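You operate a simulated robot arm through the tools that you are given. There is no shell and no other tool. Be economical: measure what you need, move in short steps, check, and stop when the job is done.

You run a simulated two-armed robot. Do the job below in one go: nothing can be reset, and whatever is moved stays where it is left.

TASK
Put two of the medium props from the right end of the checking bench on the middle board of the narrow rack. Take the green-topped sponge and put it on top of the green saucer. Turn the sensor knob to on. Pick up the test tile that says "Yastorin" from the belt past the gate with one hand, pass it to the other hand and put it on the flat top of the console. Put the clay block marked "fine" from the belt past the gate on the low top of the dryer cabinet and the clay block marked "buff" on the belt at the end stop. Any order will do. Set down upright: medium prop, clay block.

Only the result counts: the job must be done as asked and must still hold three seconds after the hand-in. Knocking over, shifting, dropping, spilling or breaking anything else fails it.

THE ROBOT
Two 7-joint arms with three-finger grippers on one trunk, on a base that drives. Base frame: it is fixed to the floor where the robot stands at the start and does not move with it; the origin is under the middle of the robot, x ahead of it, y to its left, z up; the surface under the hand at the start is at about z = 860. Units: mm, degrees, N and s.
The left shoulder is at the start at [28, 154, 1041], the right one opposite. With the tool pointing down near the work surface each hand reaches from about 160 to 620 mm from the robot's upright axis, wherever it stands, measured 20 degrees to its own side. Places, roughly: belt at the end stop [-2000, 200, 800]; clay block [-2000, -500, 750]; flat top of the console (149x14 cm) [-3780, 1040, 1100]; green saucer (15x15x4 cm) [800, -1100, 800]; green-topped sponge (7x5x4 cm) [500, 600, 900]; low top of the dryer cabinet [-6200, -1400, 1000]; medium prop (5x5x8 cm) [500, -100, 900]; middle board of the narrow rack [-4100, -1200, 500]; sensor knob [-1700, -100, 600]; test tile [-2000, 0, 750]. Payload 2.69 kg a hand.
Tool frame (each hand has its own): the origin (TCP) lies between the finger pads and is the grasp point; the fingertips stand 29 mm ahead of it; z points along the fingers, y is the line along which they close. The gripper opens to 120 mm. The gripper's body begins 78 mm behind the TCP.
Orientation is that of the tool frame in the base frame, as a unit quaternion [w, x, y, z]. With the fingers straight down and closing along the base's y, the tool's x points along the base's -x, its y along +y and its z along -z.

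THE INTERFACE
- The arms move only by the tool apply_moves. It takes "left_plan", "right_plan" or both (then of equal length, played together; a hand with none holds still); each is a list of rows, each a list of 3 entries, a list of its own where there are three numbers: the finger opening in mm, from 0 to 120, then the shift along the tool's x, y, z in mm, then the turn, a rotation vector about the tool's x, y, z in degrees. In form: [[claw, [tx, ty, tz], [ax, ay, az]], ...]. A call has 1 to 10 rows; each row shifts and turns the commanded pose from where the row before left it, along the tool's axes as they then stand. Rows are played at 5 a second. More than 50 mm and 8.6 degrees between two rows, or a gripper value outside its range, and nothing of the call is played. A pose out of reach is approached as far as the arm can. The call stops where the force on the tool passes 40 N (or 10 N more than at its start, if that is more) or the arm is blocked; 0.2 s more then pass. The fingers move at their own pace and stop on an object; they squeeze with about 29 N. The grip force told is the motor's: it shows also when the fingers shut on nothing. Time passes only in rows, and 0.2 s behind the last, so rows that do not move let the fingers close. It gives the time, the measured TCP pose, the force on the tool (base axes), the opening and the grip force at its end, in the units of the frame above (readings bear some noise), with the torque about the TCP (base axes, N m) and any sound that the robot's microphone picked up.
- Cameras (640 x 400 px; columns grow to the right, rows downward): "scene" is now at [131.6, 19.5, 1212.1]; the picture's right is [0.20, -0.98, 0.00], its down [-0.36, -0.07, -0.93] and it looks along [0.91, 0.18, -0.36] (base axes); focal length 214 px, centre (320, 200). "left" rides on the left gripper at [63, 0, -104] in its tool frame; the picture's right is [-0.01, 1.00, 0.00], its down [-0.83, 0.00, -0.56] and it looks along [-0.56, 0.00, 0.83] (tool axes); focal length 275 px, centre (320, 200). "right" rides on the right gripper at [63, 0, -104] in its tool frame; the picture's right is [0.00, 1.00, 0.00], its down [-0.83, 0.00, -0.56] and it looks along [-0.56, 0.00, 0.83] (tool axes); focal length 275 px, centre (320, 200). There is no depth. A picture from a camera that has moved, and an enlarged one, comes with that camera's place and axes in the base frame and with its lens.
- grab_frame(camera): a new picture of that camera. No time passes.
- move_column(by): slides the trunk up (or, below 0, down) by that many mm; the arms and the scene camera ride with it, the base frame stays. It gives what a move gives, with no picture.
- drive_base(legs): drives the robot by 1 to 6 legs, each [ahead, left, turn to the left] in mm, mm and degrees, along the robot's own axes; the way and the turn of a leg run together, so that a leg with both is an arc; at most 1500 mm and 180 degrees a leg. The arms and the cameras ride along, it lands a little off, and it stops where it bumps. It gives what a move gives.
- aim_head(pan, tilt): turns the head with the scene camera to pan (to the left, within 80 degrees either way) and tilt (down, from -29 to 69), counted from straight ahead of the robot. It gives what a move gives.
- zoom(camera, box): a new picture of the part [left, top, right, bottom] of that camera's present view, enlarged. No time passes.
- hand_in(): hands the job in; it is judged then, once.

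Work in short steps. Places have to be worked out from the pictures, the camera data and where the tool is seen: move nearer, look again, correct. Check each grasp and each placing, and mend what went wrong. You have 207 turns and 190 pictures in all, those below and enlarged ones among them. Open the grippers and draw the arms clear of the work before you hand the job in, unless the task says otherwise.

The tools are called as name(argument=value, ...) on one line, values as JSON. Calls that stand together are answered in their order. apply_moves: Moves the arms, as the interface text tells. Its arguments: {"type":"object","properties":{"left_plan":{"type":"array"},"right_plan":{"type":"array"}},"required":[]} The other tools are called the same way: move_column (by) slides the trunk up or down; drive_base (legs) drives the base; aim_head (pan, tilt) turns the head that bears the scene camera; grab_frame (camera) takes a picture; zoom (camera, box) takes an enlarged picture of a part of a camera's view; hand_in () hands the job in.

At the start:

```text
time_s: 0.0
left_tool_pos: [323.3, 246.0, 1155.8]
left_orientation: [0.001, 0.0, 1.0, 0.0]
left_contact_force: [0.2, 0.3, -1.0]
left_wrist_torque: [0.0, -0.01, 0.0]
left_finger_gap: 120.1
left_grip_force: 0.0
right_tool_pos: [281.2, -4.3, 1157.4]
right_orientation: [0.0, 0.001, 1.0, 0.0]
right_contact_force: [-0.4, 0.1, 0.3]
right_wrist_torque: [0.02, -0.02, 0.02]
right_finger_gap: 120.1
right_grip_force: 0.0
trunk travel left (down, up): [-404.0, 34.0]
robot x, y, heading: [-0.4, 0.7, -0.1]
head pan, tilt: [11.3, 21.4]
```

scene: 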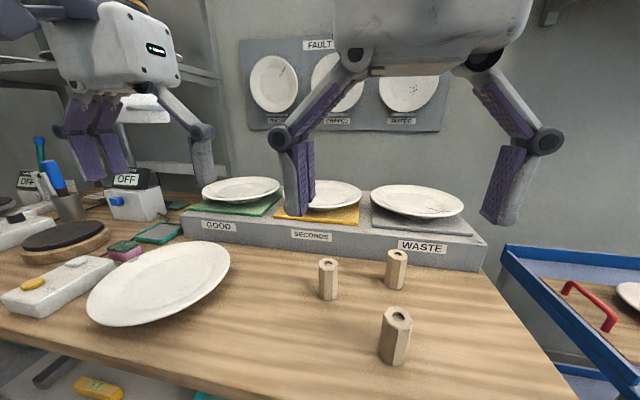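
right: 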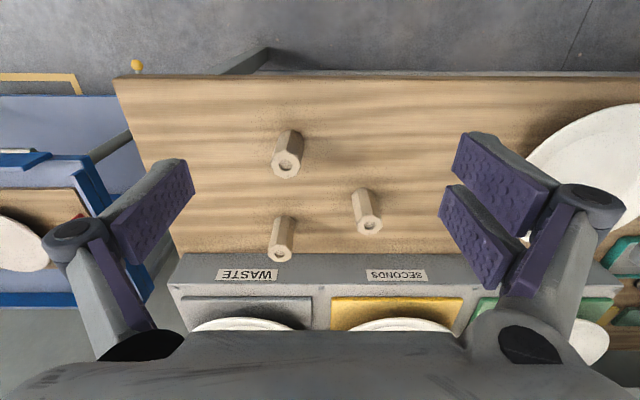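
left: 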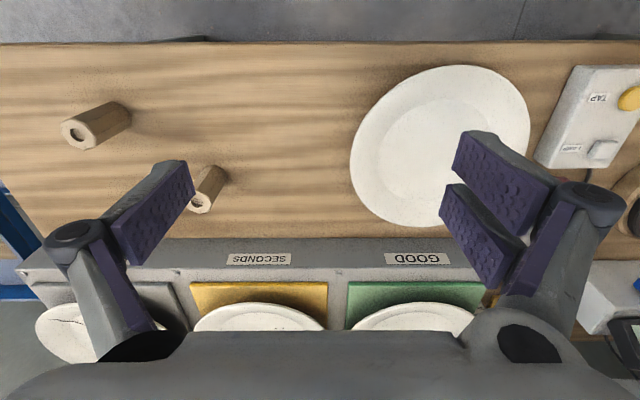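

I see three wooden props on the bench's right end. First I look around with the head to both sides.

aim_head(pan=-20, tilt=40)

grab_frame(camera="scene")

aim_head(pan=55, tilt=30)

grab_frame(camera="scene")

```text
time_s: 1.0
left_tool_pos: [323.9, 245.1, 1156.1]
left_orientation: [0.0, 0.0, 1.0, 0.001]
left_contact_force: [0.6, -0.1, -0.1]
left_wrist_torque: [-0.02, 0.02, -0.01]
left_finger_gap: 120.2
left_grip_force: 0.1
right_tool_pos: [283.0, -5.2, 1159.1]
right_orientation: [-0.001, 0.002, 1.0, 0.003]
right_contact_force: [0.2, 0.4, -0.4]
right_wrist_torque: [0.02, 0.02, -0.03]
right_finger_gap: 120.1
right_grip_force: 0.0
trunk travel left (down, up): [-404.0, 34.0]
robot x, y, heading: [0.5, 0.9, 0.2]
head pan, tilt: [-20.0, 40.0]
```

```text
186 pictures are left
camera scene: at [126.8, -22.4, 1194.6], right [-0.27, -0.96, 0.0], down [-0.51, 0.14, -0.85], along [0.82, -0.22, -0.53], focal length 214 px, centre (320, 200)
```

scene: 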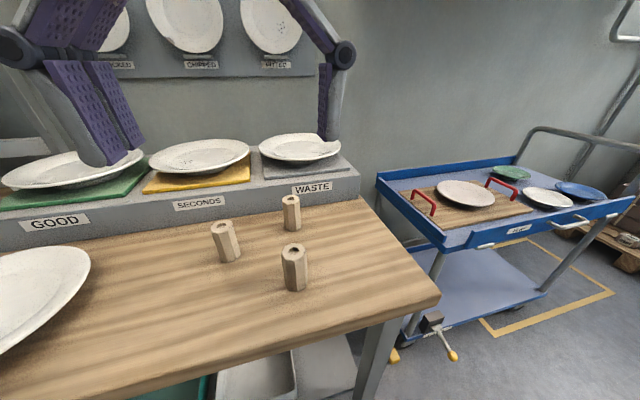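

```text
time_s: 2.4
left_tool_pos: [323.6, 245.8, 1156.5]
left_orientation: [0.001, -0.001, 1.0, 0.0]
left_contact_force: [-0.7, -0.2, 0.2]
left_wrist_torque: [0.01, 0.0, -0.04]
left_finger_gap: 120.1
left_grip_force: 0.0
right_tool_pos: [281.8, -3.4, 1158.7]
right_orientation: [0.001, -0.001, 1.0, 0.0]
right_contact_force: [-0.8, 0.7, -0.2]
right_wrist_torque: [0.01, 0.03, -0.02]
right_finger_gap: 120.1
right_grip_force: 0.0
trunk travel left (down, up): [-404.0, 34.0]
robot x, y, heading: [1.3, 3.9, -0.1]
head pan, tilt: [55.0, 30.0]
```

```text
185 pictures are left
camera scene: at [92.3, 75.4, 1198.3], right [0.82, -0.57, 0.0], down [-0.29, -0.41, -0.87], along [0.5, 0.71, -0.5], focal length 214 px, centre (320, 200)
```

scene: 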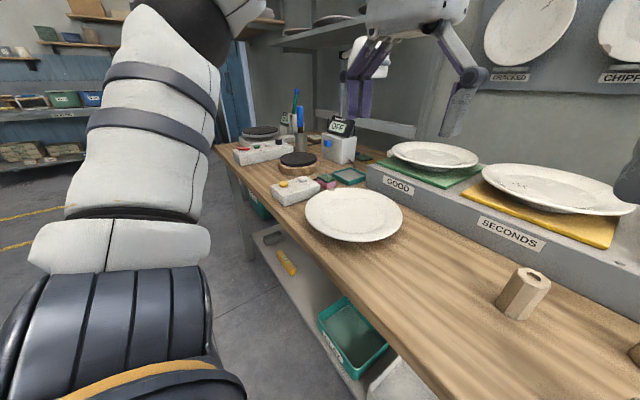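

Let me enlarge the sponge region and the props.

zoom(camera="scene", box=[220, 80, 420, 205])

zoom(camera="right", box=[200, 80, 440, 280])

```text
3.20 times, centred on (320, 142) of scene
camera zoom: at [92.3, 75.4, 1198.3], right [0.82, -0.57, 0.0], down [-0.29, -0.41, -0.87], along [0.5, 0.71, -0.5], focal length 686 px, centre (320, 384)
```

zoom: 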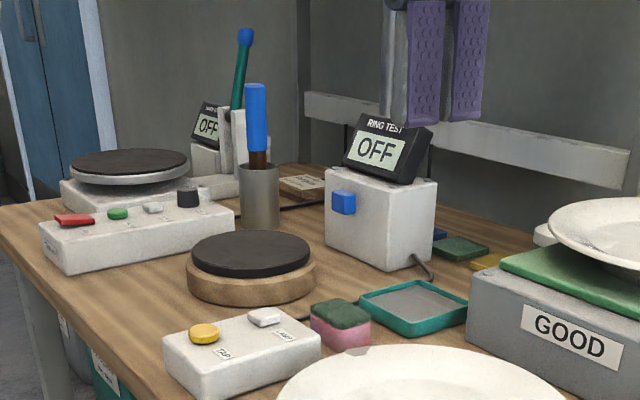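

```text
2.00 times, centred on (320, 180) of right
camera zoom: at [217.3, -4.7, 1262.3], right [-0.01, 1.0, 0.0], down [0.83, 0.0, 0.56], along [0.56, 0.0, -0.83], focal length 551 px, centre (320, 240)
```

zoom: 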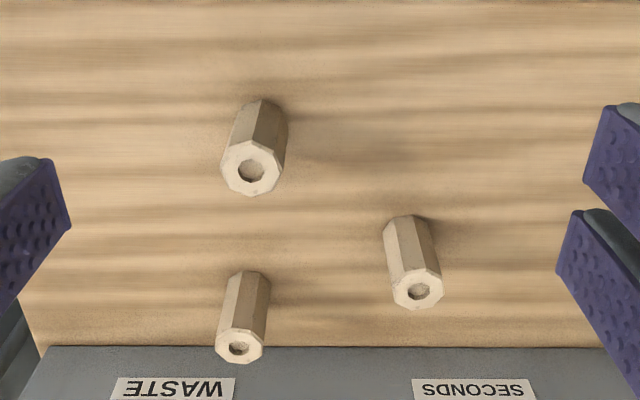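

The sponge sits at about (494, 613, 900). I drive left by 440 so the left hand gets over it.

drive_base(legs=[[0, 440, 0]])

grab_frame(camera="left")

```text
time_s: 6.4
left_tool_pos: [325.0, 685.9, 1156.3]
left_orientation: [0.001, 0.0, 1.0, 0.0]
left_contact_force: [0.2, -0.1, -0.7]
left_wrist_torque: [0.01, 0.02, 0.01]
left_finger_gap: 120.0
left_grip_force: 0.0
right_tool_pos: [282.0, 437.6, 1157.8]
right_orientation: [0.0, 0.002, 1.0, 0.001]
right_contact_force: [-0.2, 0.2, -0.3]
right_wrist_torque: [-0.02, -0.02, -0.03]
right_finger_gap: 120.0
right_grip_force: 0.2
trunk travel left (down, up): [-404.0, 34.0]
robot x, y, heading: [2.5, 443.7, -0.1]
head pan, tilt: [55.0, 30.0]
```

```text
182 pictures are left
camera left: at [262.4, 687.5, 1261.8], right [0.01, 1.0, 0.0], down [0.83, -0.01, 0.56], along [0.56, 0.0, -0.83], focal length 275 px, centre (320, 200)
```

left: 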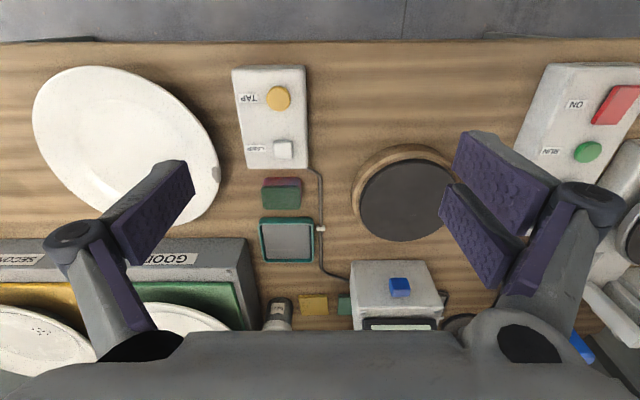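

The sponge's top centre is at about (500, 626, 898). I move the left hand over it at z≈1000 and take another look.

apply_moves(left_plan=[[100, [-35, -12, 30], [0, 0, 0]], [100, [-35, -12, 30], [0, 0, 0]], [100, [-35, -12, 30], [0, 0, 0]], [100, [-35, -12, 30], [0, 0, 0]], [100, [-35, -12, 30], [0, 0, 0]]])

grab_frame(camera="left")

```text
time_s: 7.6
left_tool_pos: [501.5, 626.8, 1004.8]
left_orientation: [0.0, 0.001, 1.0, -0.001]
left_contact_force: [0.6, 0.1, -0.2]
left_wrist_torque: [0.0, 0.05, 0.01]
left_finger_gap: 99.9
left_grip_force: 0.0
right_tool_pos: [282.4, 436.5, 1158.2]
right_orientation: [-0.001, 0.001, 1.0, 0.0]
right_contact_force: [-0.3, -0.2, -0.5]
right_wrist_torque: [-0.01, -0.02, 0.02]
right_finger_gap: 119.9
right_grip_force: 0.1
trunk travel left (down, up): [-404.0, 34.0]
robot x, y, heading: [1.6, 443.0, -0.1]
head pan, tilt: [55.0, 30.0]
```

```text
181 pictures are left
camera left: at [438.7, 627.2, 1111.1], right [0.01, 1.0, 0.0], down [0.83, -0.01, 0.56], along [0.56, 0.0, -0.83], focal length 275 px, centre (320, 200)
```

left: 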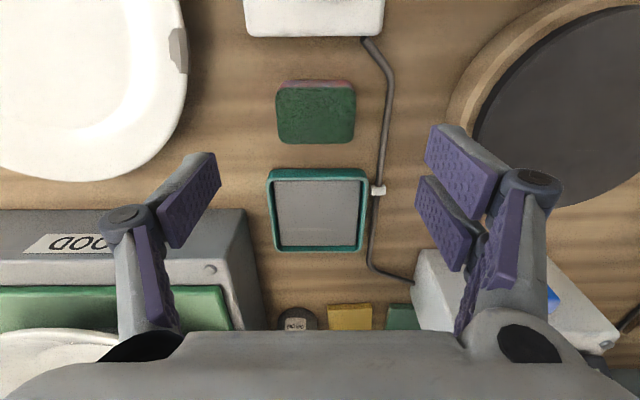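

The hand is well placed: sponge at (502, 623). I go down, close to grip and lift.

apply_moves(left_plan=[[82, [0, -3, 35], [0, 0, 0]], [82, [0, 0, 35], [0, 0, 0]], [82, [0, 0, 34], [0, 0, 0]], [40, [0, 0, 0], [0, 0, 0]], [40, [0, 0, 0], [0, 0, 0]], [40, [0, 0, 0], [0, 0, 0]], [40, [0, 0, -40], [0, 0, 0]], [40, [0, 0, -50], [0, 0, 0]], [40, [0, 0, -50], [0, 0, 0]]])

grab_frame(camera="left")

```text
time_s: 9.6
left_tool_pos: [499.9, 622.4, 1044.4]
left_orientation: [-0.001, 0.002, 1.0, 0.0]
left_contact_force: [1.1, -0.3, 0.5]
left_wrist_torque: [0.03, 0.0, 0.0]
left_finger_gap: 59.5
left_grip_force: 29.2
right_tool_pos: [281.8, 437.1, 1158.1]
right_orientation: [0.0, 0.001, 1.0, 0.0]
right_contact_force: [0.4, 0.1, -0.2]
right_wrist_torque: [-0.01, 0.01, 0.01]
right_finger_gap: 120.1
right_grip_force: 0.1
trunk travel left (down, up): [-404.0, 34.0]
robot x, y, heading: [-0.2, 445.8, -0.4]
head pan, tilt: [55.0, 30.0]
```

```text
180 pictures are left
camera left: at [437.0, 623.8, 1148.7], right [0.01, 1.0, 0.0], down [0.83, -0.01, 0.56], along [0.56, 0.0, -0.83], focal length 275 px, centre (320, 200)
```

left: 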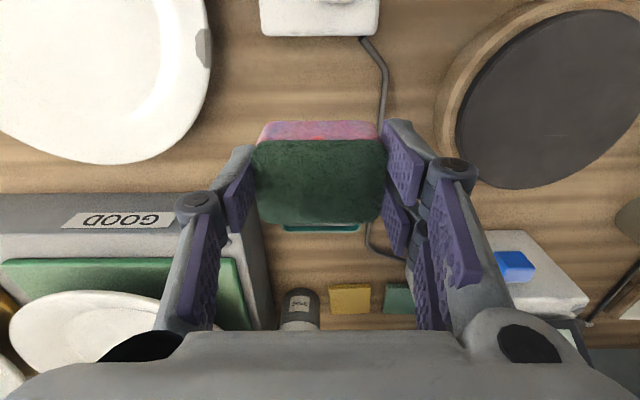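

The sponge is held (59.5 mm). I back off a bit and drive right toward the trolley with the saucers, then look.

drive_base(legs=[[-150, 0, 0], [0, -1400, 0]])

aim_head(pan=-20, tilt=35)

grab_frame(camera="scene")

```text
time_s: 21.4
left_tool_pos: [344.5, -774.9, 1042.9]
left_orientation: [0.001, 0.002, 1.0, 0.0]
left_contact_force: [0.1, -0.3, -0.5]
left_wrist_torque: [0.02, -0.01, -0.02]
left_finger_gap: 59.5
left_grip_force: 29.0
right_tool_pos: [125.0, -960.7, 1157.9]
right_orientation: [0.0, 0.003, 1.0, 0.0]
right_contact_force: [0.2, -0.4, 0.0]
right_wrist_torque: [0.0, 0.0, -0.02]
right_finger_gap: 119.9
right_grip_force: 0.0
trunk travel left (down, up): [-404.0, 34.0]
robot x, y, heading: [-158.7, -954.1, -0.4]
head pan, tilt: [55.0, 30.0]
```

```text
time_s: 22.9
left_tool_pos: [343.8, -774.1, 1043.7]
left_orientation: [0.0, 0.001, 1.0, 0.001]
left_contact_force: [0.4, 0.3, 0.5]
left_wrist_torque: [0.01, 0.01, -0.04]
left_finger_gap: 59.6
left_grip_force: 29.1
right_tool_pos: [127.2, -962.0, 1159.7]
right_orientation: [-0.001, 0.007, 1.0, 0.005]
right_contact_force: [0.2, -0.1, 0.5]
right_wrist_torque: [0.03, -0.03, -0.02]
right_finger_gap: 120.1
right_grip_force: 0.1
trunk travel left (down, up): [-404.0, 34.0]
robot x, y, heading: [-155.7, -955.7, -0.1]
head pan, tilt: [-20.0, 35.0]
```

```text
179 pictures are left
camera scene: at [-26.8, -947.9, 1191.9], right [0.06, -1.0, 0.0], down [-0.56, -0.04, -0.83], along [0.83, 0.05, -0.56], focal length 214 px, centre (320, 200)
```

scene: 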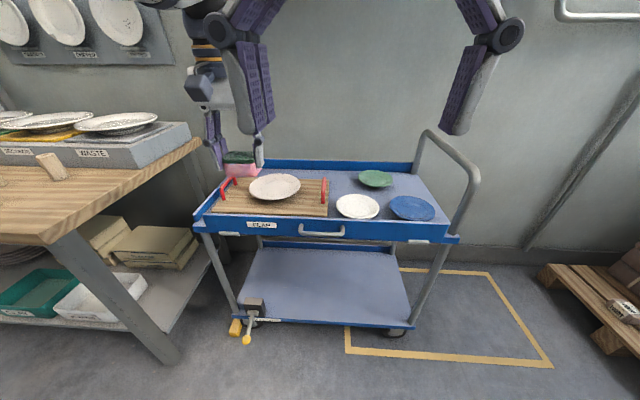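

The trolley is in view; green saucer near (690,-1107). I move right 310 then forward 235, and look with the left hand camera.

drive_base(legs=[[0, -310, 0], [225, 0, 0]])

grab_frame(camera="left")

grab_frame(camera="scene")

```text
time_s: 27.2
left_tool_pos: [568.2, -1083.1, 1042.9]
left_orientation: [0.001, 0.002, 1.0, 0.0]
left_contact_force: [0.9, 0.3, -0.7]
left_wrist_torque: [0.04, 0.06, 0.03]
left_finger_gap: 59.6
left_grip_force: 28.7
right_tool_pos: [351.4, -1272.9, 1161.0]
right_orientation: [0.0, 0.006, 1.0, 0.006]
right_contact_force: [0.2, 0.6, -0.7]
right_wrist_torque: [0.02, 0.03, -0.01]
right_finger_gap: 119.9
right_grip_force: 0.0
trunk travel left (down, up): [-404.0, 34.0]
robot x, y, heading: [70.8, -1260.1, -0.0]
head pan, tilt: [-20.0, 35.0]
```

```text
178 pictures are left
camera left: at [505.6, -1082.5, 1147.7], right [0.01, 1.0, 0.0], down [0.83, -0.01, 0.56], along [0.56, 0.0, -0.83], focal length 275 px, centre (320, 200)
```

left: 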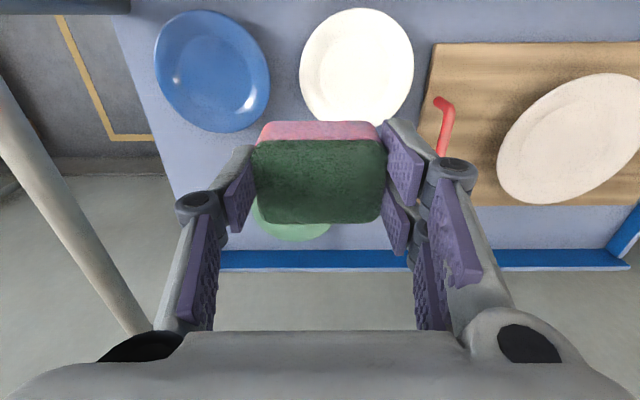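

```text
177 pictures are left
camera scene: at [197.6, -1258.1, 1191.5], right [0.05, -1.0, 0.0], down [-0.56, -0.03, -0.83], along [0.82, 0.04, -0.56], focal length 214 px, centre (320, 200)
```

scene: 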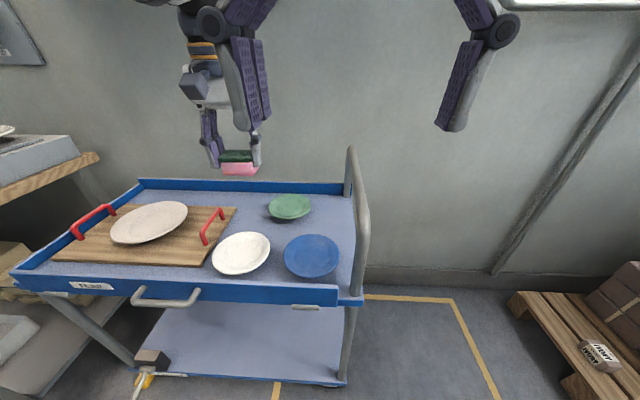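

Triangulated saucer: (764,-1126, ~775). I need about 100 mm more forward; check the room ahead of the base by looking down.

aim_head(pan=0, tilt=69)

grab_frame(camera="scene")

```text
time_s: 28.1
left_tool_pos: [569.0, -1082.8, 1041.8]
left_orientation: [0.0, 0.002, 1.0, 0.0]
left_contact_force: [-0.3, -0.1, -0.2]
left_wrist_torque: [0.0, 0.0, -0.01]
left_finger_gap: 59.6
left_grip_force: 28.6
right_tool_pos: [355.3, -1272.9, 1157.7]
right_orientation: [0.003, 0.013, 1.0, 0.004]
right_contact_force: [57.0, 35.8, -47.9]
right_wrist_torque: [-4.8, 2.65, -3.79]
right_finger_gap: 120.1
right_grip_force: 0.1
trunk travel left (down, up): [-404.0, 34.0]
robot x, y, heading: [66.5, -1264.0, 0.1]
head pan, tilt: [0.0, 68.8]
```

```text
176 pictures are left
camera scene: at [192.9, -1273.5, 1182.3], right [-0.13, -0.99, 0.0], down [-0.64, 0.08, -0.76], along [0.76, -0.1, -0.65], focal length 214 px, centre (320, 200)
```

scene: 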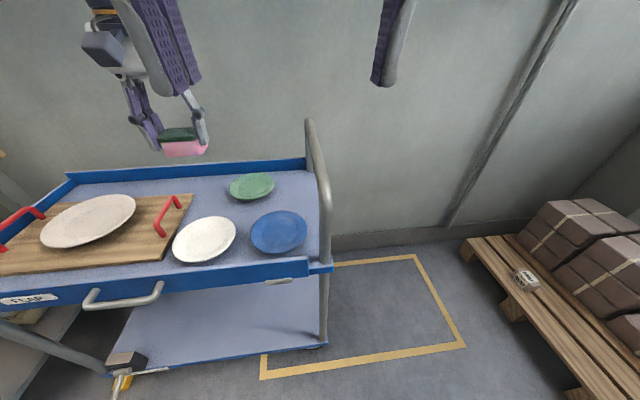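

The head is pressing on the right hand (which hangs in front of it). I move the right hand out to its own side.

apply_moves(right_plan=[[120, [-25, -40, 0], [0, 0, 0]], [120, [-15, -45, 0], [0, 0, 0]], [120, [0, -45, 0], [0, 0, 0]], [120, [0, -45, 0], [0, 0, 0]]])

grab_frame(camera="scene")

```text
time_s: 29.1
left_tool_pos: [567.6, -1084.2, 1043.1]
left_orientation: [0.001, 0.002, 1.0, 0.0]
left_contact_force: [0.5, -0.5, 0.0]
left_wrist_torque: [0.02, 0.03, 0.02]
left_finger_gap: 59.4
left_grip_force: 29.4
right_tool_pos: [388.1, -1448.4, 1159.8]
right_orientation: [0.0, 0.004, 1.0, 0.008]
right_contact_force: [-1.1, -0.7, 0.0]
right_wrist_torque: [0.0, 0.01, 0.02]
right_finger_gap: 119.9
right_grip_force: 0.1
trunk travel left (down, up): [-404.0, 34.0]
robot x, y, heading: [68.1, -1265.1, -0.0]
head pan, tilt: [0.0, 68.8]
```

```text
175 pictures are left
camera scene: at [164.5, -1263.8, 1146.9], right [0.0, -1.0, 0.0], down [-0.93, 0.0, -0.36], along [0.36, 0.0, -0.93], focal length 214 px, centre (320, 200)
```

scene: 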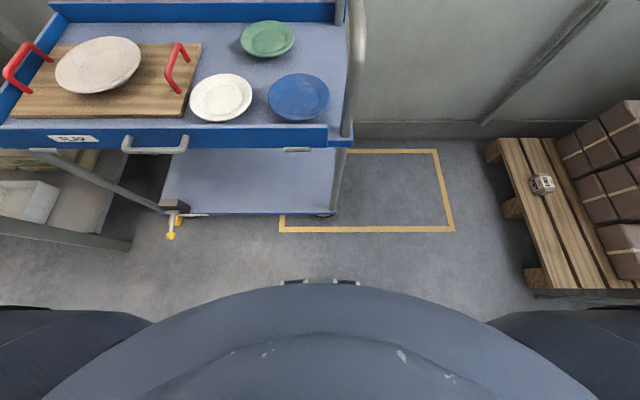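

The base front is only ~100 mm ahead of the axis, so there is room. Drive ahead 170.

drive_base(legs=[[170, 0, 0]])

grab_frame(camera="left")

grab_frame(camera="scene")

```text
time_s: 30.6
left_tool_pos: [738.0, -1083.8, 1042.0]
left_orientation: [0.0, 0.002, 1.0, 0.0]
left_contact_force: [0.1, -0.2, -0.2]
left_wrist_torque: [-0.01, 0.03, 0.0]
left_finger_gap: 59.5
left_grip_force: 29.0
right_tool_pos: [558.1, -1449.3, 1157.7]
right_orientation: [0.0, 0.007, 1.0, 0.006]
right_contact_force: [-0.3, 0.9, -0.1]
right_wrist_torque: [-0.02, 0.01, -0.05]
right_finger_gap: 120.2
right_grip_force: 0.0
trunk travel left (down, up): [-404.0, 34.0]
robot x, y, heading: [234.7, -1267.7, -0.2]
head pan, tilt: [0.0, 68.8]
```

```text
174 pictures are left
camera left: at [674.8, -1083.3, 1147.8], right [0.01, 1.0, 0.0], down [0.83, -0.01, 0.56], along [0.56, 0.0, -0.83], focal length 275 px, centre (320, 200)
```

left: 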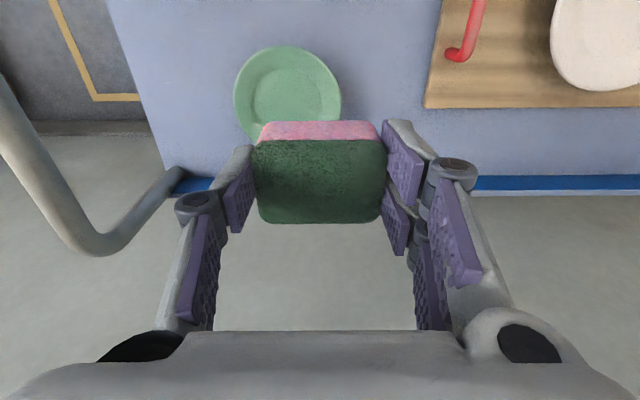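

```text
173 pictures are left
camera scene: at [334.2, -1263.7, 1146.7], right [0.0, -1.0, 0.0], down [-0.93, 0.0, -0.36], along [0.36, 0.0, -0.93], focal length 214 px, centre (320, 200)
```

scene: 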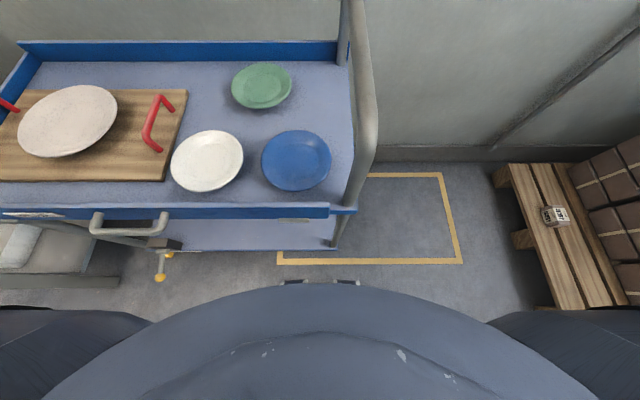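

Saucer centre (765,-1125). I centre the sponge over it and come down to z≈850.

apply_moves(left_plan=[[40, [-14, -21, 30], [0, 0, 0]], [40, [-13, -20, 30], [0, 0, 0]], [40, [0, 0, 45], [0, 0, 0]], [40, [0, 0, 45], [0, 0, 0]], [40, [0, 0, 42], [0, 0, 0]]])

grab_frame(camera="left")

grab_frame(camera="scene")

```text
time_s: 31.8
left_tool_pos: [764.0, -1125.7, 850.0]
left_orientation: [0.001, 0.001, 1.0, 0.0]
left_contact_force: [-0.7, 0.2, -1.0]
left_wrist_torque: [-0.02, 0.01, 0.0]
left_finger_gap: 59.5
left_grip_force: 29.1
right_tool_pos: [556.9, -1449.9, 1157.8]
right_orientation: [0.0, 0.007, 1.0, 0.006]
right_contact_force: [-0.4, 0.3, 0.2]
right_wrist_torque: [-0.02, 0.04, 0.02]
right_finger_gap: 120.0
right_grip_force: 0.1
trunk travel left (down, up): [-404.0, 34.0]
robot x, y, heading: [237.7, -1265.7, 0.0]
head pan, tilt: [0.0, 68.8]
```

```text
172 pictures are left
camera left: at [701.8, -1125.0, 955.0], right [0.01, 1.0, 0.0], down [0.83, -0.01, 0.56], along [0.56, -0.01, -0.83], focal length 275 px, centre (320, 200)
```

left: 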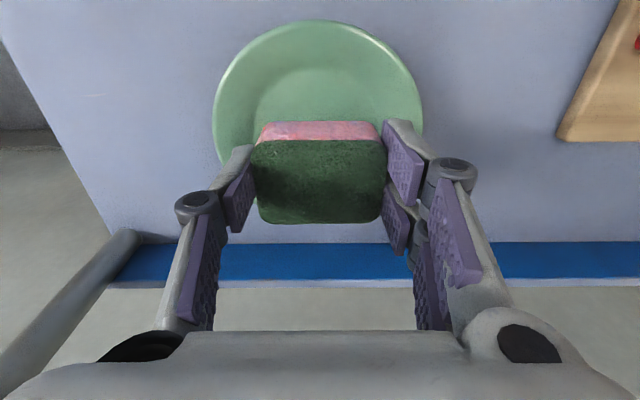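

```text
171 pictures are left
camera scene: at [334.0, -1263.7, 1146.7], right [0.0, -1.0, 0.0], down [-0.93, 0.0, -0.36], along [0.36, 0.0, -0.93], focal length 214 px, centre (320, 200)
```

scene: 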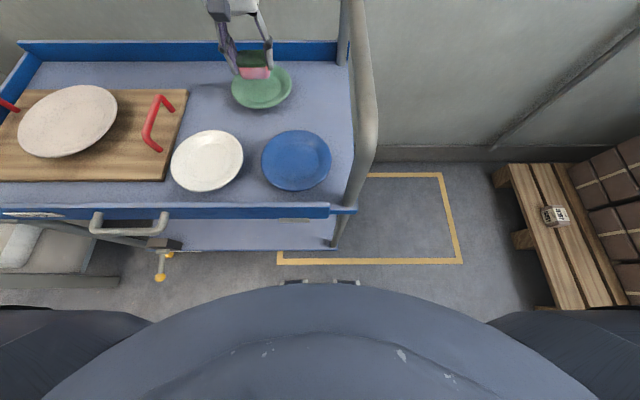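

Well centred. I descend with fine steps, watching the contact force.

apply_moves(left_plan=[[40, [0, 0, 25], [0, 0, 0]], [40, [0, 0, 15], [0, 0, 0]], [40, [0, 0, 8], [0, 0, 0]]])

grab_frame(camera="left")

zoom(camera="scene", box=[180, 40, 340, 140])

```text
time_s: 32.6
left_tool_pos: [765.0, -1126.3, 805.4]
left_orientation: [0.003, 0.001, 1.0, 0.0]
left_contact_force: [-1.9, 0.5, 13.3]
left_wrist_torque: [0.31, 0.11, 0.05]
left_finger_gap: 59.5
left_grip_force: 29.1
right_tool_pos: [555.2, -1449.2, 1159.6]
right_orientation: [0.002, 0.007, 1.0, 0.006]
right_contact_force: [0.0, 0.6, 0.3]
right_wrist_torque: [0.01, -0.02, 0.01]
right_finger_gap: 120.0
right_grip_force: 0.1
trunk travel left (down, up): [-404.0, 34.0]
robot x, y, heading: [238.2, -1260.7, -0.2]
head pan, tilt: [0.0, 68.8]
```

```text
170 pictures are left
camera left: at [700.5, -1124.8, 910.4], right [0.01, 1.0, 0.0], down [0.83, -0.01, 0.56], along [0.56, 0.0, -0.83], focal length 275 px, centre (320, 200)
```

left: 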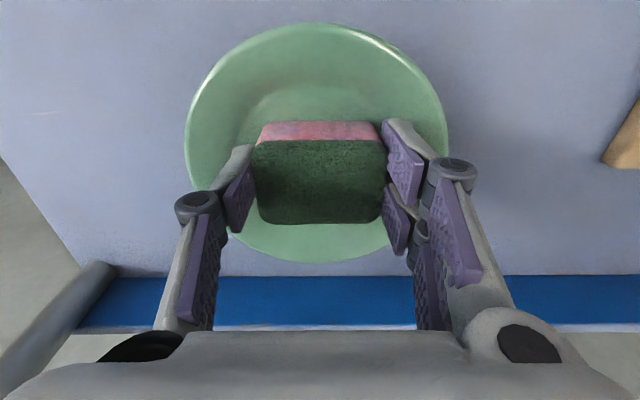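

```text
4.00 times, centred on (260, 90) of scene
camera zoom: at [332.0, -1264.1, 1147.3], right [0.0, -1.0, 0.0], down [-0.93, 0.0, -0.36], along [0.36, 0.0, -0.93], focal length 858 px, centre (560, 640)
```

zoom: 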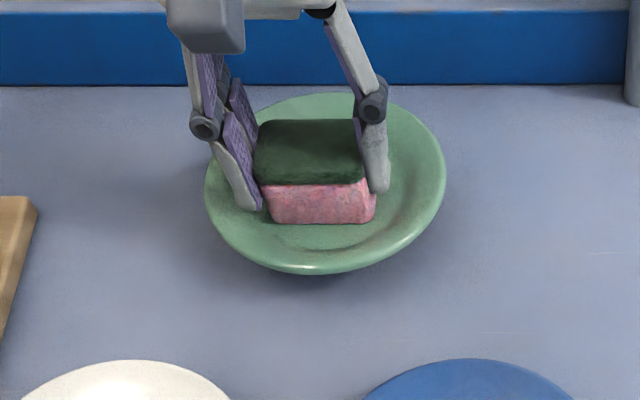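

Contact at 13 N; the sponge sits on the saucer. I relieve a little, open modestly and lift straight up.

apply_moves(left_plan=[[40, [0, 0, -1.5], [0, 0, 0]], [75, [0, 0, 0], [0, 0, 0]], [75, [0, 0, 0], [0, 0, 0]], [78, [0, 0, -30], [0, 0, 0]], [78, [0, 0, -45], [0, 0, 0]], [78, [0, 0, -45], [0, 0, 0]], [78, [0, 0, -45], [0, 0, 0]], [78, [0, 0, -45], [0, 0, 0]]])

zoom(camera="scene", box=[180, 40, 340, 140])

```text
time_s: 34.4
left_tool_pos: [764.2, -1126.1, 1014.3]
left_orientation: [0.0, 0.002, 1.0, 0.001]
left_contact_force: [-0.3, 0.0, 0.0]
left_wrist_torque: [0.01, -0.01, -0.01]
left_finger_gap: 77.9
left_grip_force: 0.1
right_tool_pos: [556.8, -1448.7, 1158.7]
right_orientation: [0.0, 0.008, 1.0, 0.006]
right_contact_force: [-1.3, -0.7, -0.2]
right_wrist_torque: [-0.01, -0.05, 0.0]
right_finger_gap: 119.8
right_grip_force: 0.0
trunk travel left (down, up): [-404.0, 34.0]
robot x, y, heading: [239.9, -1264.2, 0.2]
head pan, tilt: [0.0, 68.8]
```

```text
4.00 times, centred on (260, 90) of scene
camera zoom: at [333.4, -1263.8, 1146.8], right [0.0, -1.0, 0.0], down [-0.93, 0.0, -0.36], along [0.36, 0.0, -0.93], focal length 858 px, centre (560, 640)
```

zoom: 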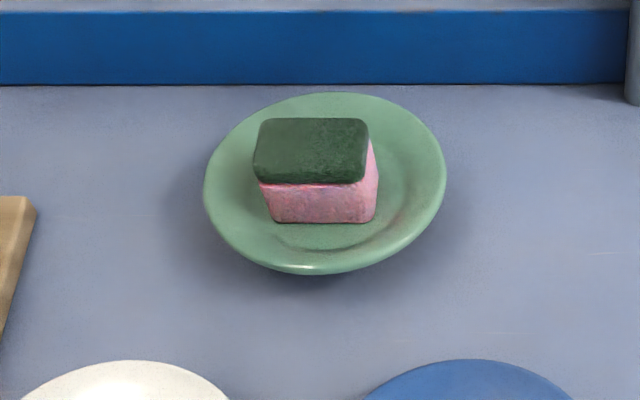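

The sponge is well placed. Before gripping the props I want to see the rack, so I back off and turn round to look.

drive_base(legs=[[-550, 0, 0], [0, 700, 0], [0, 0, 170]])

aim_head(pan=0, tilt=12)

grab_frame(camera="scene")

```text
time_s: 50.0
left_tool_pos: [-859.7, -607.5, 1013.6]
left_orientation: [0.0, 0.996, -0.089, -0.001]
left_contact_force: [0.1, 0.0, 0.0]
left_wrist_torque: [0.0, 0.02, 0.03]
left_finger_gap: 77.5
left_grip_force: 0.1
right_tool_pos: [-601.0, -325.8, 1158.1]
right_orientation: [0.006, 0.996, -0.093, -0.001]
right_contact_force: [0.5, 0.5, 0.6]
right_wrist_torque: [0.0, 0.04, 0.01]
right_finger_gap: 119.9
right_grip_force: 0.0
trunk travel left (down, up): [-404.0, 34.0]
robot x, y, heading: [-316.5, -558.7, 170.0]
head pan, tilt: [0.0, 68.8]
```

```text
time_s: 51.2
left_tool_pos: [-858.8, -608.6, 1012.8]
left_orientation: [0.0, 0.996, -0.087, -0.001]
left_contact_force: [0.1, 0.0, 1.1]
left_wrist_torque: [0.01, 0.01, 0.06]
left_finger_gap: 78.2
left_grip_force: 0.1
right_tool_pos: [-600.3, -326.3, 1158.4]
right_orientation: [0.006, 0.996, -0.093, -0.001]
right_contact_force: [-1.0, -0.2, -0.1]
right_wrist_torque: [-0.01, 0.02, -0.01]
right_finger_gap: 119.8
right_grip_force: 0.1
trunk travel left (down, up): [-404.0, 34.0]
robot x, y, heading: [-315.5, -564.1, 169.7]
head pan, tilt: [0.0, 12.0]
```

```text
167 pictures are left
camera scene: at [-450.4, -537.5, 1227.2], right [0.18, 0.98, 0.0], down [0.21, -0.04, -0.98], along [-0.96, 0.17, -0.21], focal length 214 px, centre (320, 200)
```

scene: 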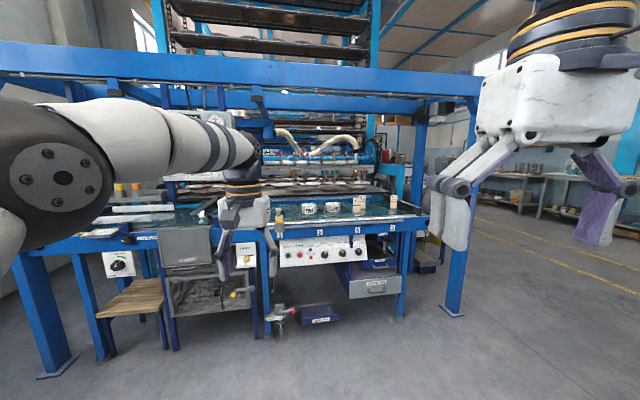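

The belt machine is ahead. Enlarge it to read the blocks, tile and knob.

zoom(camera="scene", box=[80, 160, 440, 300])

zoom(camera="scene", box=[240, 180, 420, 300])

```text
1.78 times, centred on (260, 230) of scene
camera zoom: at [-450.4, -537.5, 1227.2], right [0.18, 0.98, 0.0], down [0.21, -0.04, -0.98], along [-0.96, 0.17, -0.21], focal length 381 px, centre (427, 147)
```

zoom: 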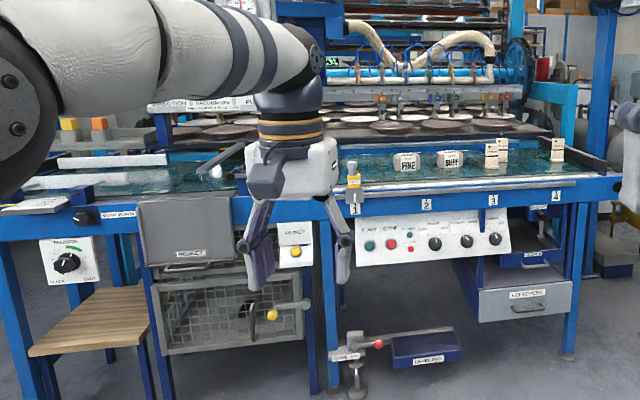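

```text
3.33 times, centred on (330, 240) of scene
camera zoom: at [-450.4, -537.5, 1227.2], right [0.18, 0.98, 0.0], down [0.21, -0.04, -0.98], along [-0.96, 0.17, -0.21], focal length 715 px, centre (287, 67)
```

zoom: 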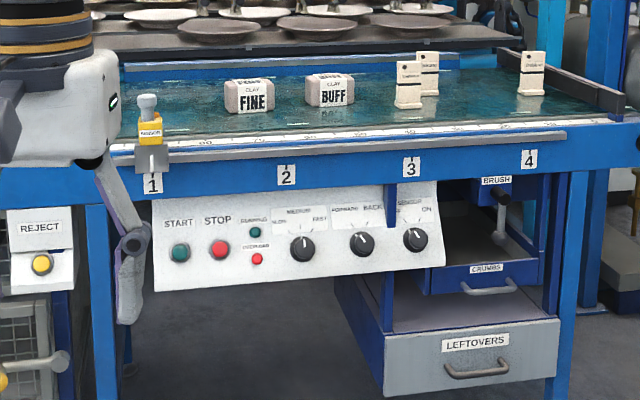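

I'll do the belt jobs first (knob, BUFF, tile, FINE), then the console and dryer, viewing the rack on the way, and the props last. Drive up to the belt, facing it.

drive_base(legs=[[0, 0, 10], [770, -330, 0]])

aim_head(pan=0, tilt=35)

grab_frame(camera="scene")

```text
time_s: 56.4
left_tool_pos: [-1613.0, -376.5, 1014.1]
left_orientation: [0.001, 1.0, 0.003, 0.0]
left_contact_force: [-0.6, 0.0, 1.0]
left_wrist_torque: [0.0, 0.02, 0.02]
left_finger_gap: 77.7
left_grip_force: 0.0
right_tool_pos: [-1410.0, -51.6, 1158.2]
right_orientation: [0.006, 1.0, -0.002, 0.0]
right_contact_force: [-0.9, -0.2, 0.2]
right_wrist_torque: [-0.01, -0.02, -0.01]
right_finger_gap: 119.9
right_grip_force: 0.1
trunk travel left (down, up): [-404.0, 34.0]
robot x, y, heading: [-1085.2, -232.6, -179.8]
head pan, tilt: [0.0, 12.0]
```

```text
time_s: 57.3
left_tool_pos: [-1613.7, -376.7, 1012.7]
left_orientation: [0.0, 1.0, 0.004, -0.001]
left_contact_force: [-0.2, 0.1, -0.2]
left_wrist_torque: [0.0, 0.01, 0.02]
left_finger_gap: 77.9
left_grip_force: 0.1
right_tool_pos: [-1409.8, -52.6, 1158.2]
right_orientation: [0.006, 1.0, -0.002, -0.001]
right_contact_force: [-0.5, 0.1, -0.6]
right_wrist_torque: [0.02, 0.02, -0.04]
right_finger_gap: 119.8
right_grip_force: 0.0
trunk travel left (down, up): [-404.0, 34.0]
robot x, y, heading: [-1086.3, -235.1, -179.6]
head pan, tilt: [0.0, 35.0]
```

```text
164 pictures are left
camera scene: at [-1218.5, -233.0, 1190.5], right [-0.01, 1.0, 0.0], down [0.57, 0.0, -0.82], along [-0.82, -0.01, -0.57], focal length 214 px, centre (320, 200)
```

scene: 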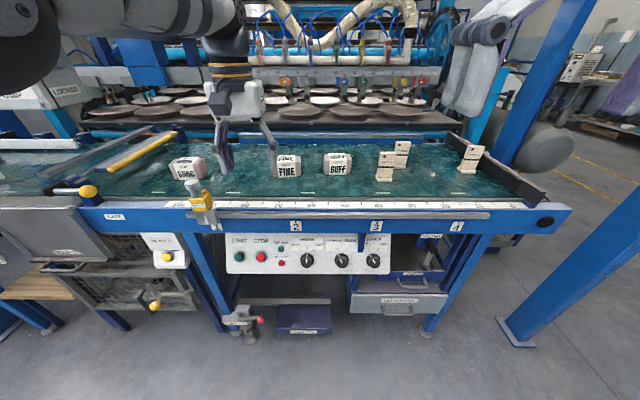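

Zoom in for the block and tile labels and the panel.

zoom(camera="scene", box=[260, 130, 500, 280])

zoom(camera="scene", box=[360, 130, 500, 200])

zoom(camera="scene", box=[220, 225, 400, 285])

```text
2.67 times, centred on (380, 205) of scene
camera zoom: at [-1218.5, -233.0, 1190.5], right [-0.01, 1.0, 0.0], down [0.57, 0.0, -0.82], along [-0.82, -0.01, -0.57], focal length 572 px, centre (160, 187)
```

zoom: 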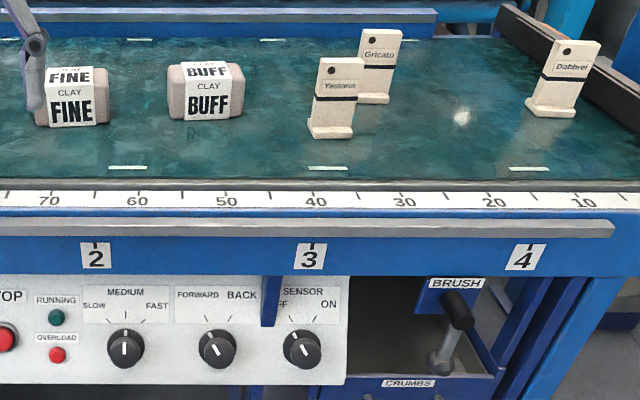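

```text
4.57 times, centred on (430, 165) of scene
camera zoom: at [-1218.5, -233.0, 1190.5], right [-0.01, 1.0, 0.0], down [0.57, 0.0, -0.82], along [-0.82, -0.01, -0.57], focal length 980 px, centre (-183, 360)
```

zoom: 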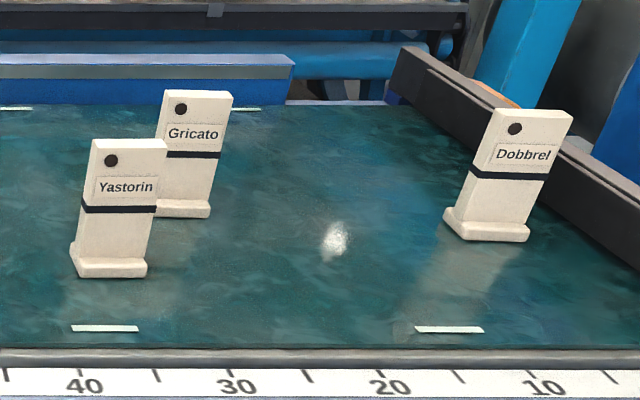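

```text
3.56 times, centred on (310, 255) of scene
camera zoom: at [-1218.5, -233.0, 1190.5], right [-0.01, 1.0, 0.0], down [0.57, 0.0, -0.82], along [-0.82, -0.01, -0.57], focal length 763 px, centre (356, 4)
```

zoom: 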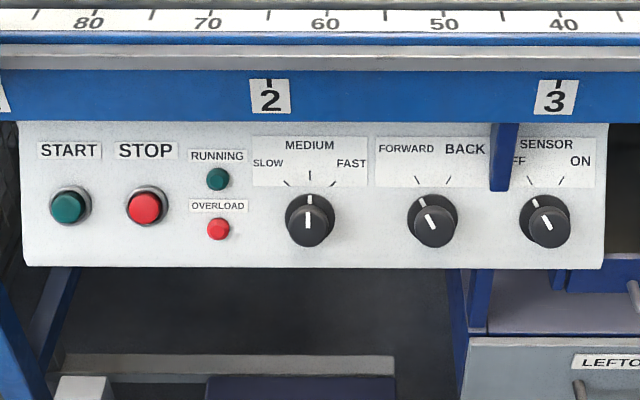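

The sensor knob points at OFF (−30°) and ON is at +30°, so a 60° clockwise turn. I check the left hand camera to fix the belt geometry.

grab_frame(camera="left")

grab_frame(camera="right")

```text
160 pictures are left
camera left: at [-1550.3, -376.8, 1119.1], right [0.0, -1.0, 0.0], down [-0.83, 0.0, 0.56], along [-0.56, 0.0, -0.83], focal length 275 px, centre (320, 200)
```

left: 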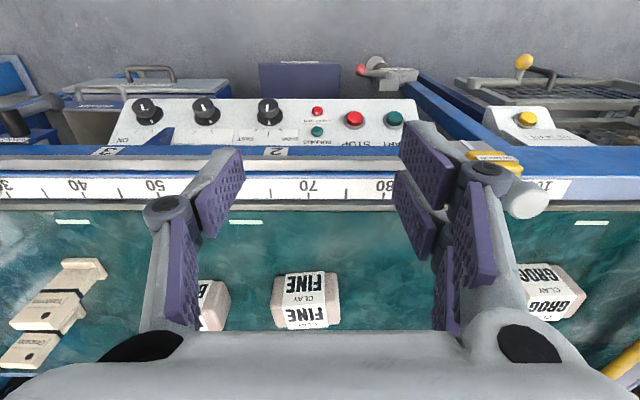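

```text
159 pictures are left
camera right: at [-1346.5, -51.2, 1262.3], right [0.0, -1.0, 0.01], down [-0.83, 0.01, 0.56], along [-0.56, -0.01, -0.83], focal length 275 px, centre (320, 200)
```

right: 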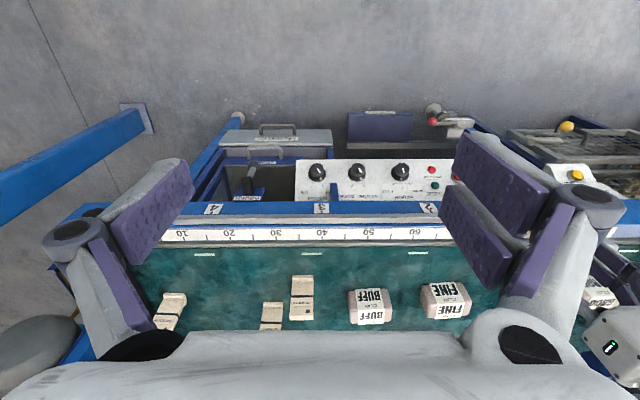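

Knob at about (-1690,-63,615), belt surface z≈800. I raise/retract the left hand and swing the right hand to point forward for the knob.

apply_moves(left_plan=[[78, [30, 0, -40], [0, 0, 0]], [78, [30, 0, -40], [0, 0, 0]], [78, [30, 0, -40], [0, 0, 0]], [78, [30, 0, -20], [0, 0, 0]], [78, [0, 0, 0], [0, 0, 0]], [78, [0, 0, 0], [0, 0, 0]], [78, [0, 0, 0], [0, 0, 0]], [78, [0, 0, 0], [0, 0, 0]], [78, [0, 0, 0], [0, 0, 0]], [78, [0, 0, 0], [0, 0, 0]]], right_plan=[[90, [-40, 0, 0], [0, 0, 0]], [90, [-40, 0, 20], [0, 0, 0]], [90, [-40, 0, 20], [0, 0, 0]], [90, [0, 0, 0], [0, -8.5, 0]], [90, [0, 0, 0], [0, -8.5, 0]], [90, [0, 0, 0], [0, -8.5, 0]], [90, [0, 0, 0], [0, -8.5, 0]], [90, [0, 0, 0], [0, -8.5, 0]], [90, [0, 0, 0], [0, -8.5, 0]], [90, [0, 0, 0], [0, -8.5, 0]]])

apply_moves(right_plan=[[80, [0, 0, 0], [0, -7.6, 0]], [80, [0, 0, 0], [0, -7.6, 0]], [80, [0, 0, 0], [0, -7.6, 0]], [80, [0, 0, 0], [0, -7.6, 0]]])

move_column(by=-250)

grab_frame(camera="scene")

grab_frame(camera="right")

```text
time_s: 59.5
left_tool_pos: [-1492.8, -376.8, 1151.8]
left_orientation: [0.0, 1.0, 0.003, 0.0]
left_contact_force: [0.4, -0.1, -0.5]
left_wrist_torque: [-0.02, -0.03, 0.0]
left_finger_gap: 78.2
left_grip_force: 0.1
right_tool_pos: [-1530.5, -52.4, 1118.6]
right_orientation: [0.005, 0.867, -0.005, -0.498]
right_contact_force: [-0.1, -0.1, -0.3]
right_wrist_torque: [-0.03, -0.02, 0.01]
right_finger_gap: 89.9
right_grip_force: 0.1
trunk travel left (down, up): [-404.0, 34.0]
robot x, y, heading: [-1088.1, -234.9, -179.4]
head pan, tilt: [0.0, 35.0]
```

```text
time_s: 60.5
left_tool_pos: [-1492.1, -376.7, 1151.5]
left_orientation: [0.0, 1.0, 0.004, -0.001]
left_contact_force: [-0.2, 0.0, 0.3]
left_wrist_torque: [-0.01, 0.01, 0.0]
left_finger_gap: 78.3
left_grip_force: 0.2
right_tool_pos: [-1545.3, -56.5, 1125.1]
right_orientation: [0.003, 0.707, -0.006, -0.707]
right_contact_force: [-0.1, -0.1, -0.3]
right_wrist_torque: [-0.01, 0.0, -0.04]
right_finger_gap: 80.0
right_grip_force: 0.2
right hand out of reach, approached as far as the arm can: row 3, 4
trunk travel left (down, up): [-404.0, 34.0]
robot x, y, heading: [-1087.5, -233.4, -179.8]
head pan, tilt: [0.0, 35.0]
```

```text
time_s: 63.0
left_tool_pos: [-1540.7, -376.7, 837.8]
left_orientation: [0.0, 0.995, 0.003, 0.095]
left_contact_force: [0.7, -0.4, 0.1]
left_wrist_torque: [0.02, 0.01, -0.01]
left_finger_gap: 78.0
left_grip_force: 0.0
right_tool_pos: [-1604.4, -56.8, 693.6]
right_orientation: [0.001, 0.836, -0.005, -0.549]
right_contact_force: [-0.3, -0.1, 0.0]
right_wrist_torque: [0.0, -0.06, 0.01]
right_finger_gap: 80.0
right_grip_force: 0.1
trunk travel left (down, up): [-154.0, 284.0]
robot x, y, heading: [-1089.3, -230.5, -179.5]
head pan, tilt: [0.0, 35.0]
```

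```text
158 pictures are left
camera scene: at [-1310.7, -233.6, 921.6], right [-0.01, 1.0, 0.0], down [0.57, 0.0, -0.82], along [-0.82, -0.01, -0.57], focal length 214 px, centre (320, 200)
```

scene: 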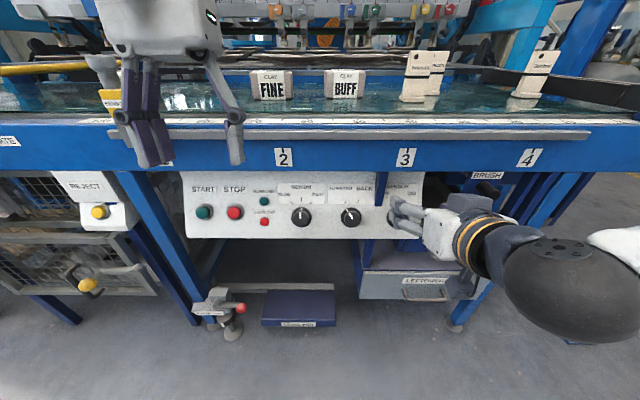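

```text
157 pictures are left
camera right: at [-1484.2, -57.4, 676.4], right [-0.01, -1.0, 0.0], down [0.18, 0.0, 0.98], along [-0.98, 0.01, 0.18], focal length 275 px, centre (320, 200)
```

right: 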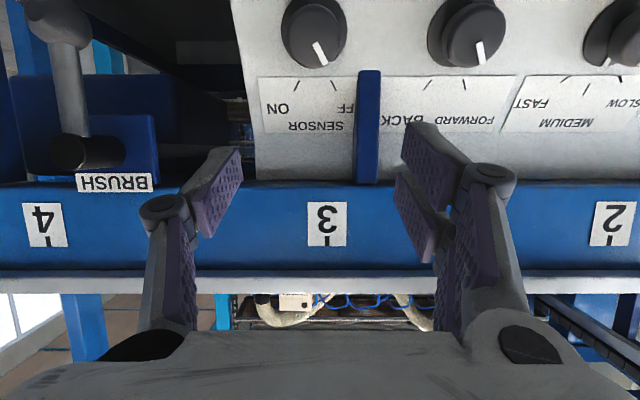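

The trunk also pitched the hands by some degrees. I enlarge the panel to fix the knob's position more exactly.

zoom(camera="scene", box=[280, 160, 440, 260])

zoom(camera="right", box=[230, 0, 640, 256])

```text
4.00 times, centred on (360, 210) of scene
camera zoom: at [-1310.7, -233.6, 921.6], right [-0.01, 1.0, 0.0], down [0.57, 0.0, -0.82], along [-0.82, -0.01, -0.57], focal length 858 px, centre (160, 160)
```

zoom: 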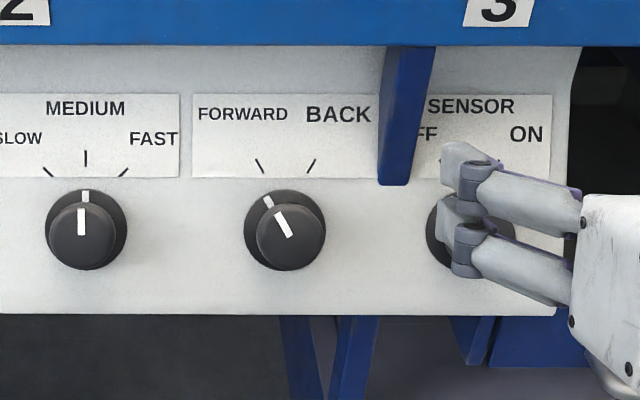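

```text
1.56 times, centred on (435, 128) of right
camera zoom: at [-1484.2, -57.4, 676.4], right [-0.01, -1.0, 0.0], down [0.18, 0.0, 0.98], along [-0.98, 0.01, 0.18], focal length 430 px, centre (140, 312)
```

zoom: 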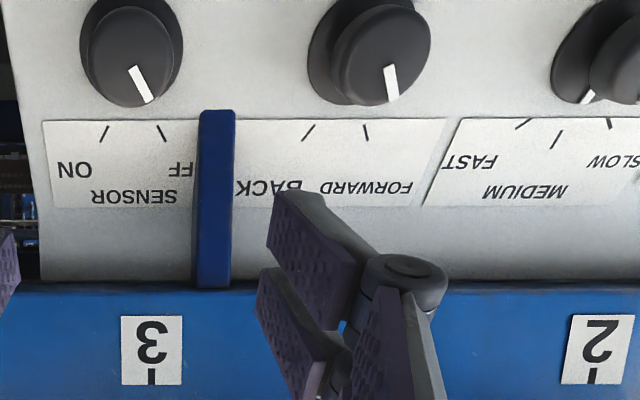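

Refined estimate: panel x≈-1724, knob centre (y -51, z 587), knob grip diameter ~38. I level the right hand, drop in front of the knob and pre-roll -50°.

apply_moves(right_plan=[[80, [0, 0, 0], [0, -7.8, 0]], [80, [0, 0, 0], [0, -7.8, 0]], [80, [0, 0, 0], [0, -7.8, 0]], [80, [36, -2, 0], [0, 0, 0]], [80, [36, -2, 0], [0, 0, 0]], [80, [35, -2, 0], [0, 0, 0]]])

grab_frame(camera="right")

grab_frame(camera="scene")

```text
time_s: 64.5
left_tool_pos: [-1542.3, -376.5, 837.2]
left_orientation: [-0.001, 0.995, 0.004, 0.095]
left_contact_force: [-0.3, 0.1, 0.6]
left_wrist_torque: [0.03, 0.02, -0.01]
left_finger_gap: 77.8
left_grip_force: 0.1
right_tool_pos: [-1595.6, -63.2, 603.4]
right_orientation: [-0.036, 0.734, -0.029, -0.678]
right_contact_force: [-0.1, 0.2, -0.3]
right_wrist_torque: [-0.01, 0.02, 0.02]
right_finger_gap: 80.1
right_grip_force: 0.2
right hand out of reach, approached as far as the arm can: row 1, 2, 3
trunk travel left (down, up): [-154.0, 284.0]
robot x, y, heading: [-1086.5, -232.3, -179.7]
head pan, tilt: [0.0, 35.0]
```

```text
154 pictures are left
camera right: at [-1488.0, -72.5, 548.9], right [-0.09, -1.0, -0.02], down [0.49, -0.06, 0.87], along [-0.87, 0.07, 0.49], focal length 275 px, centre (320, 200)
```

right: 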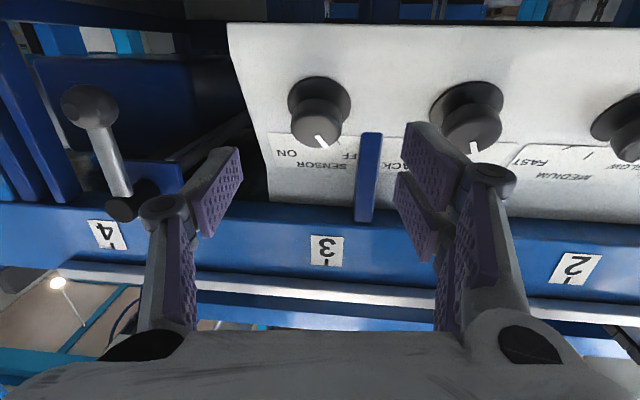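

```text
153 pictures are left
camera scene: at [-1310.9, -233.5, 921.5], right [-0.01, 1.0, 0.0], down [0.57, 0.0, -0.82], along [-0.82, -0.01, -0.57], focal length 214 px, centre (320, 200)
```

scene: 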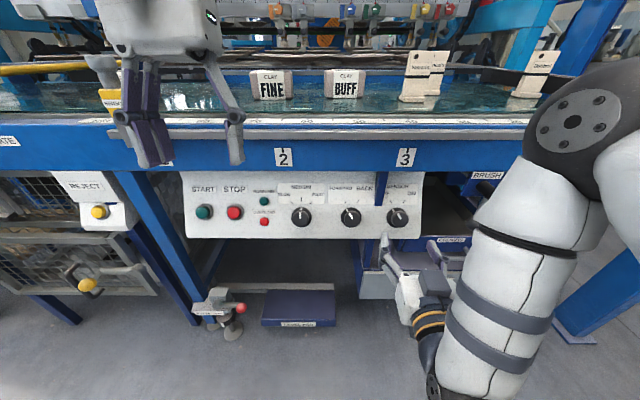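

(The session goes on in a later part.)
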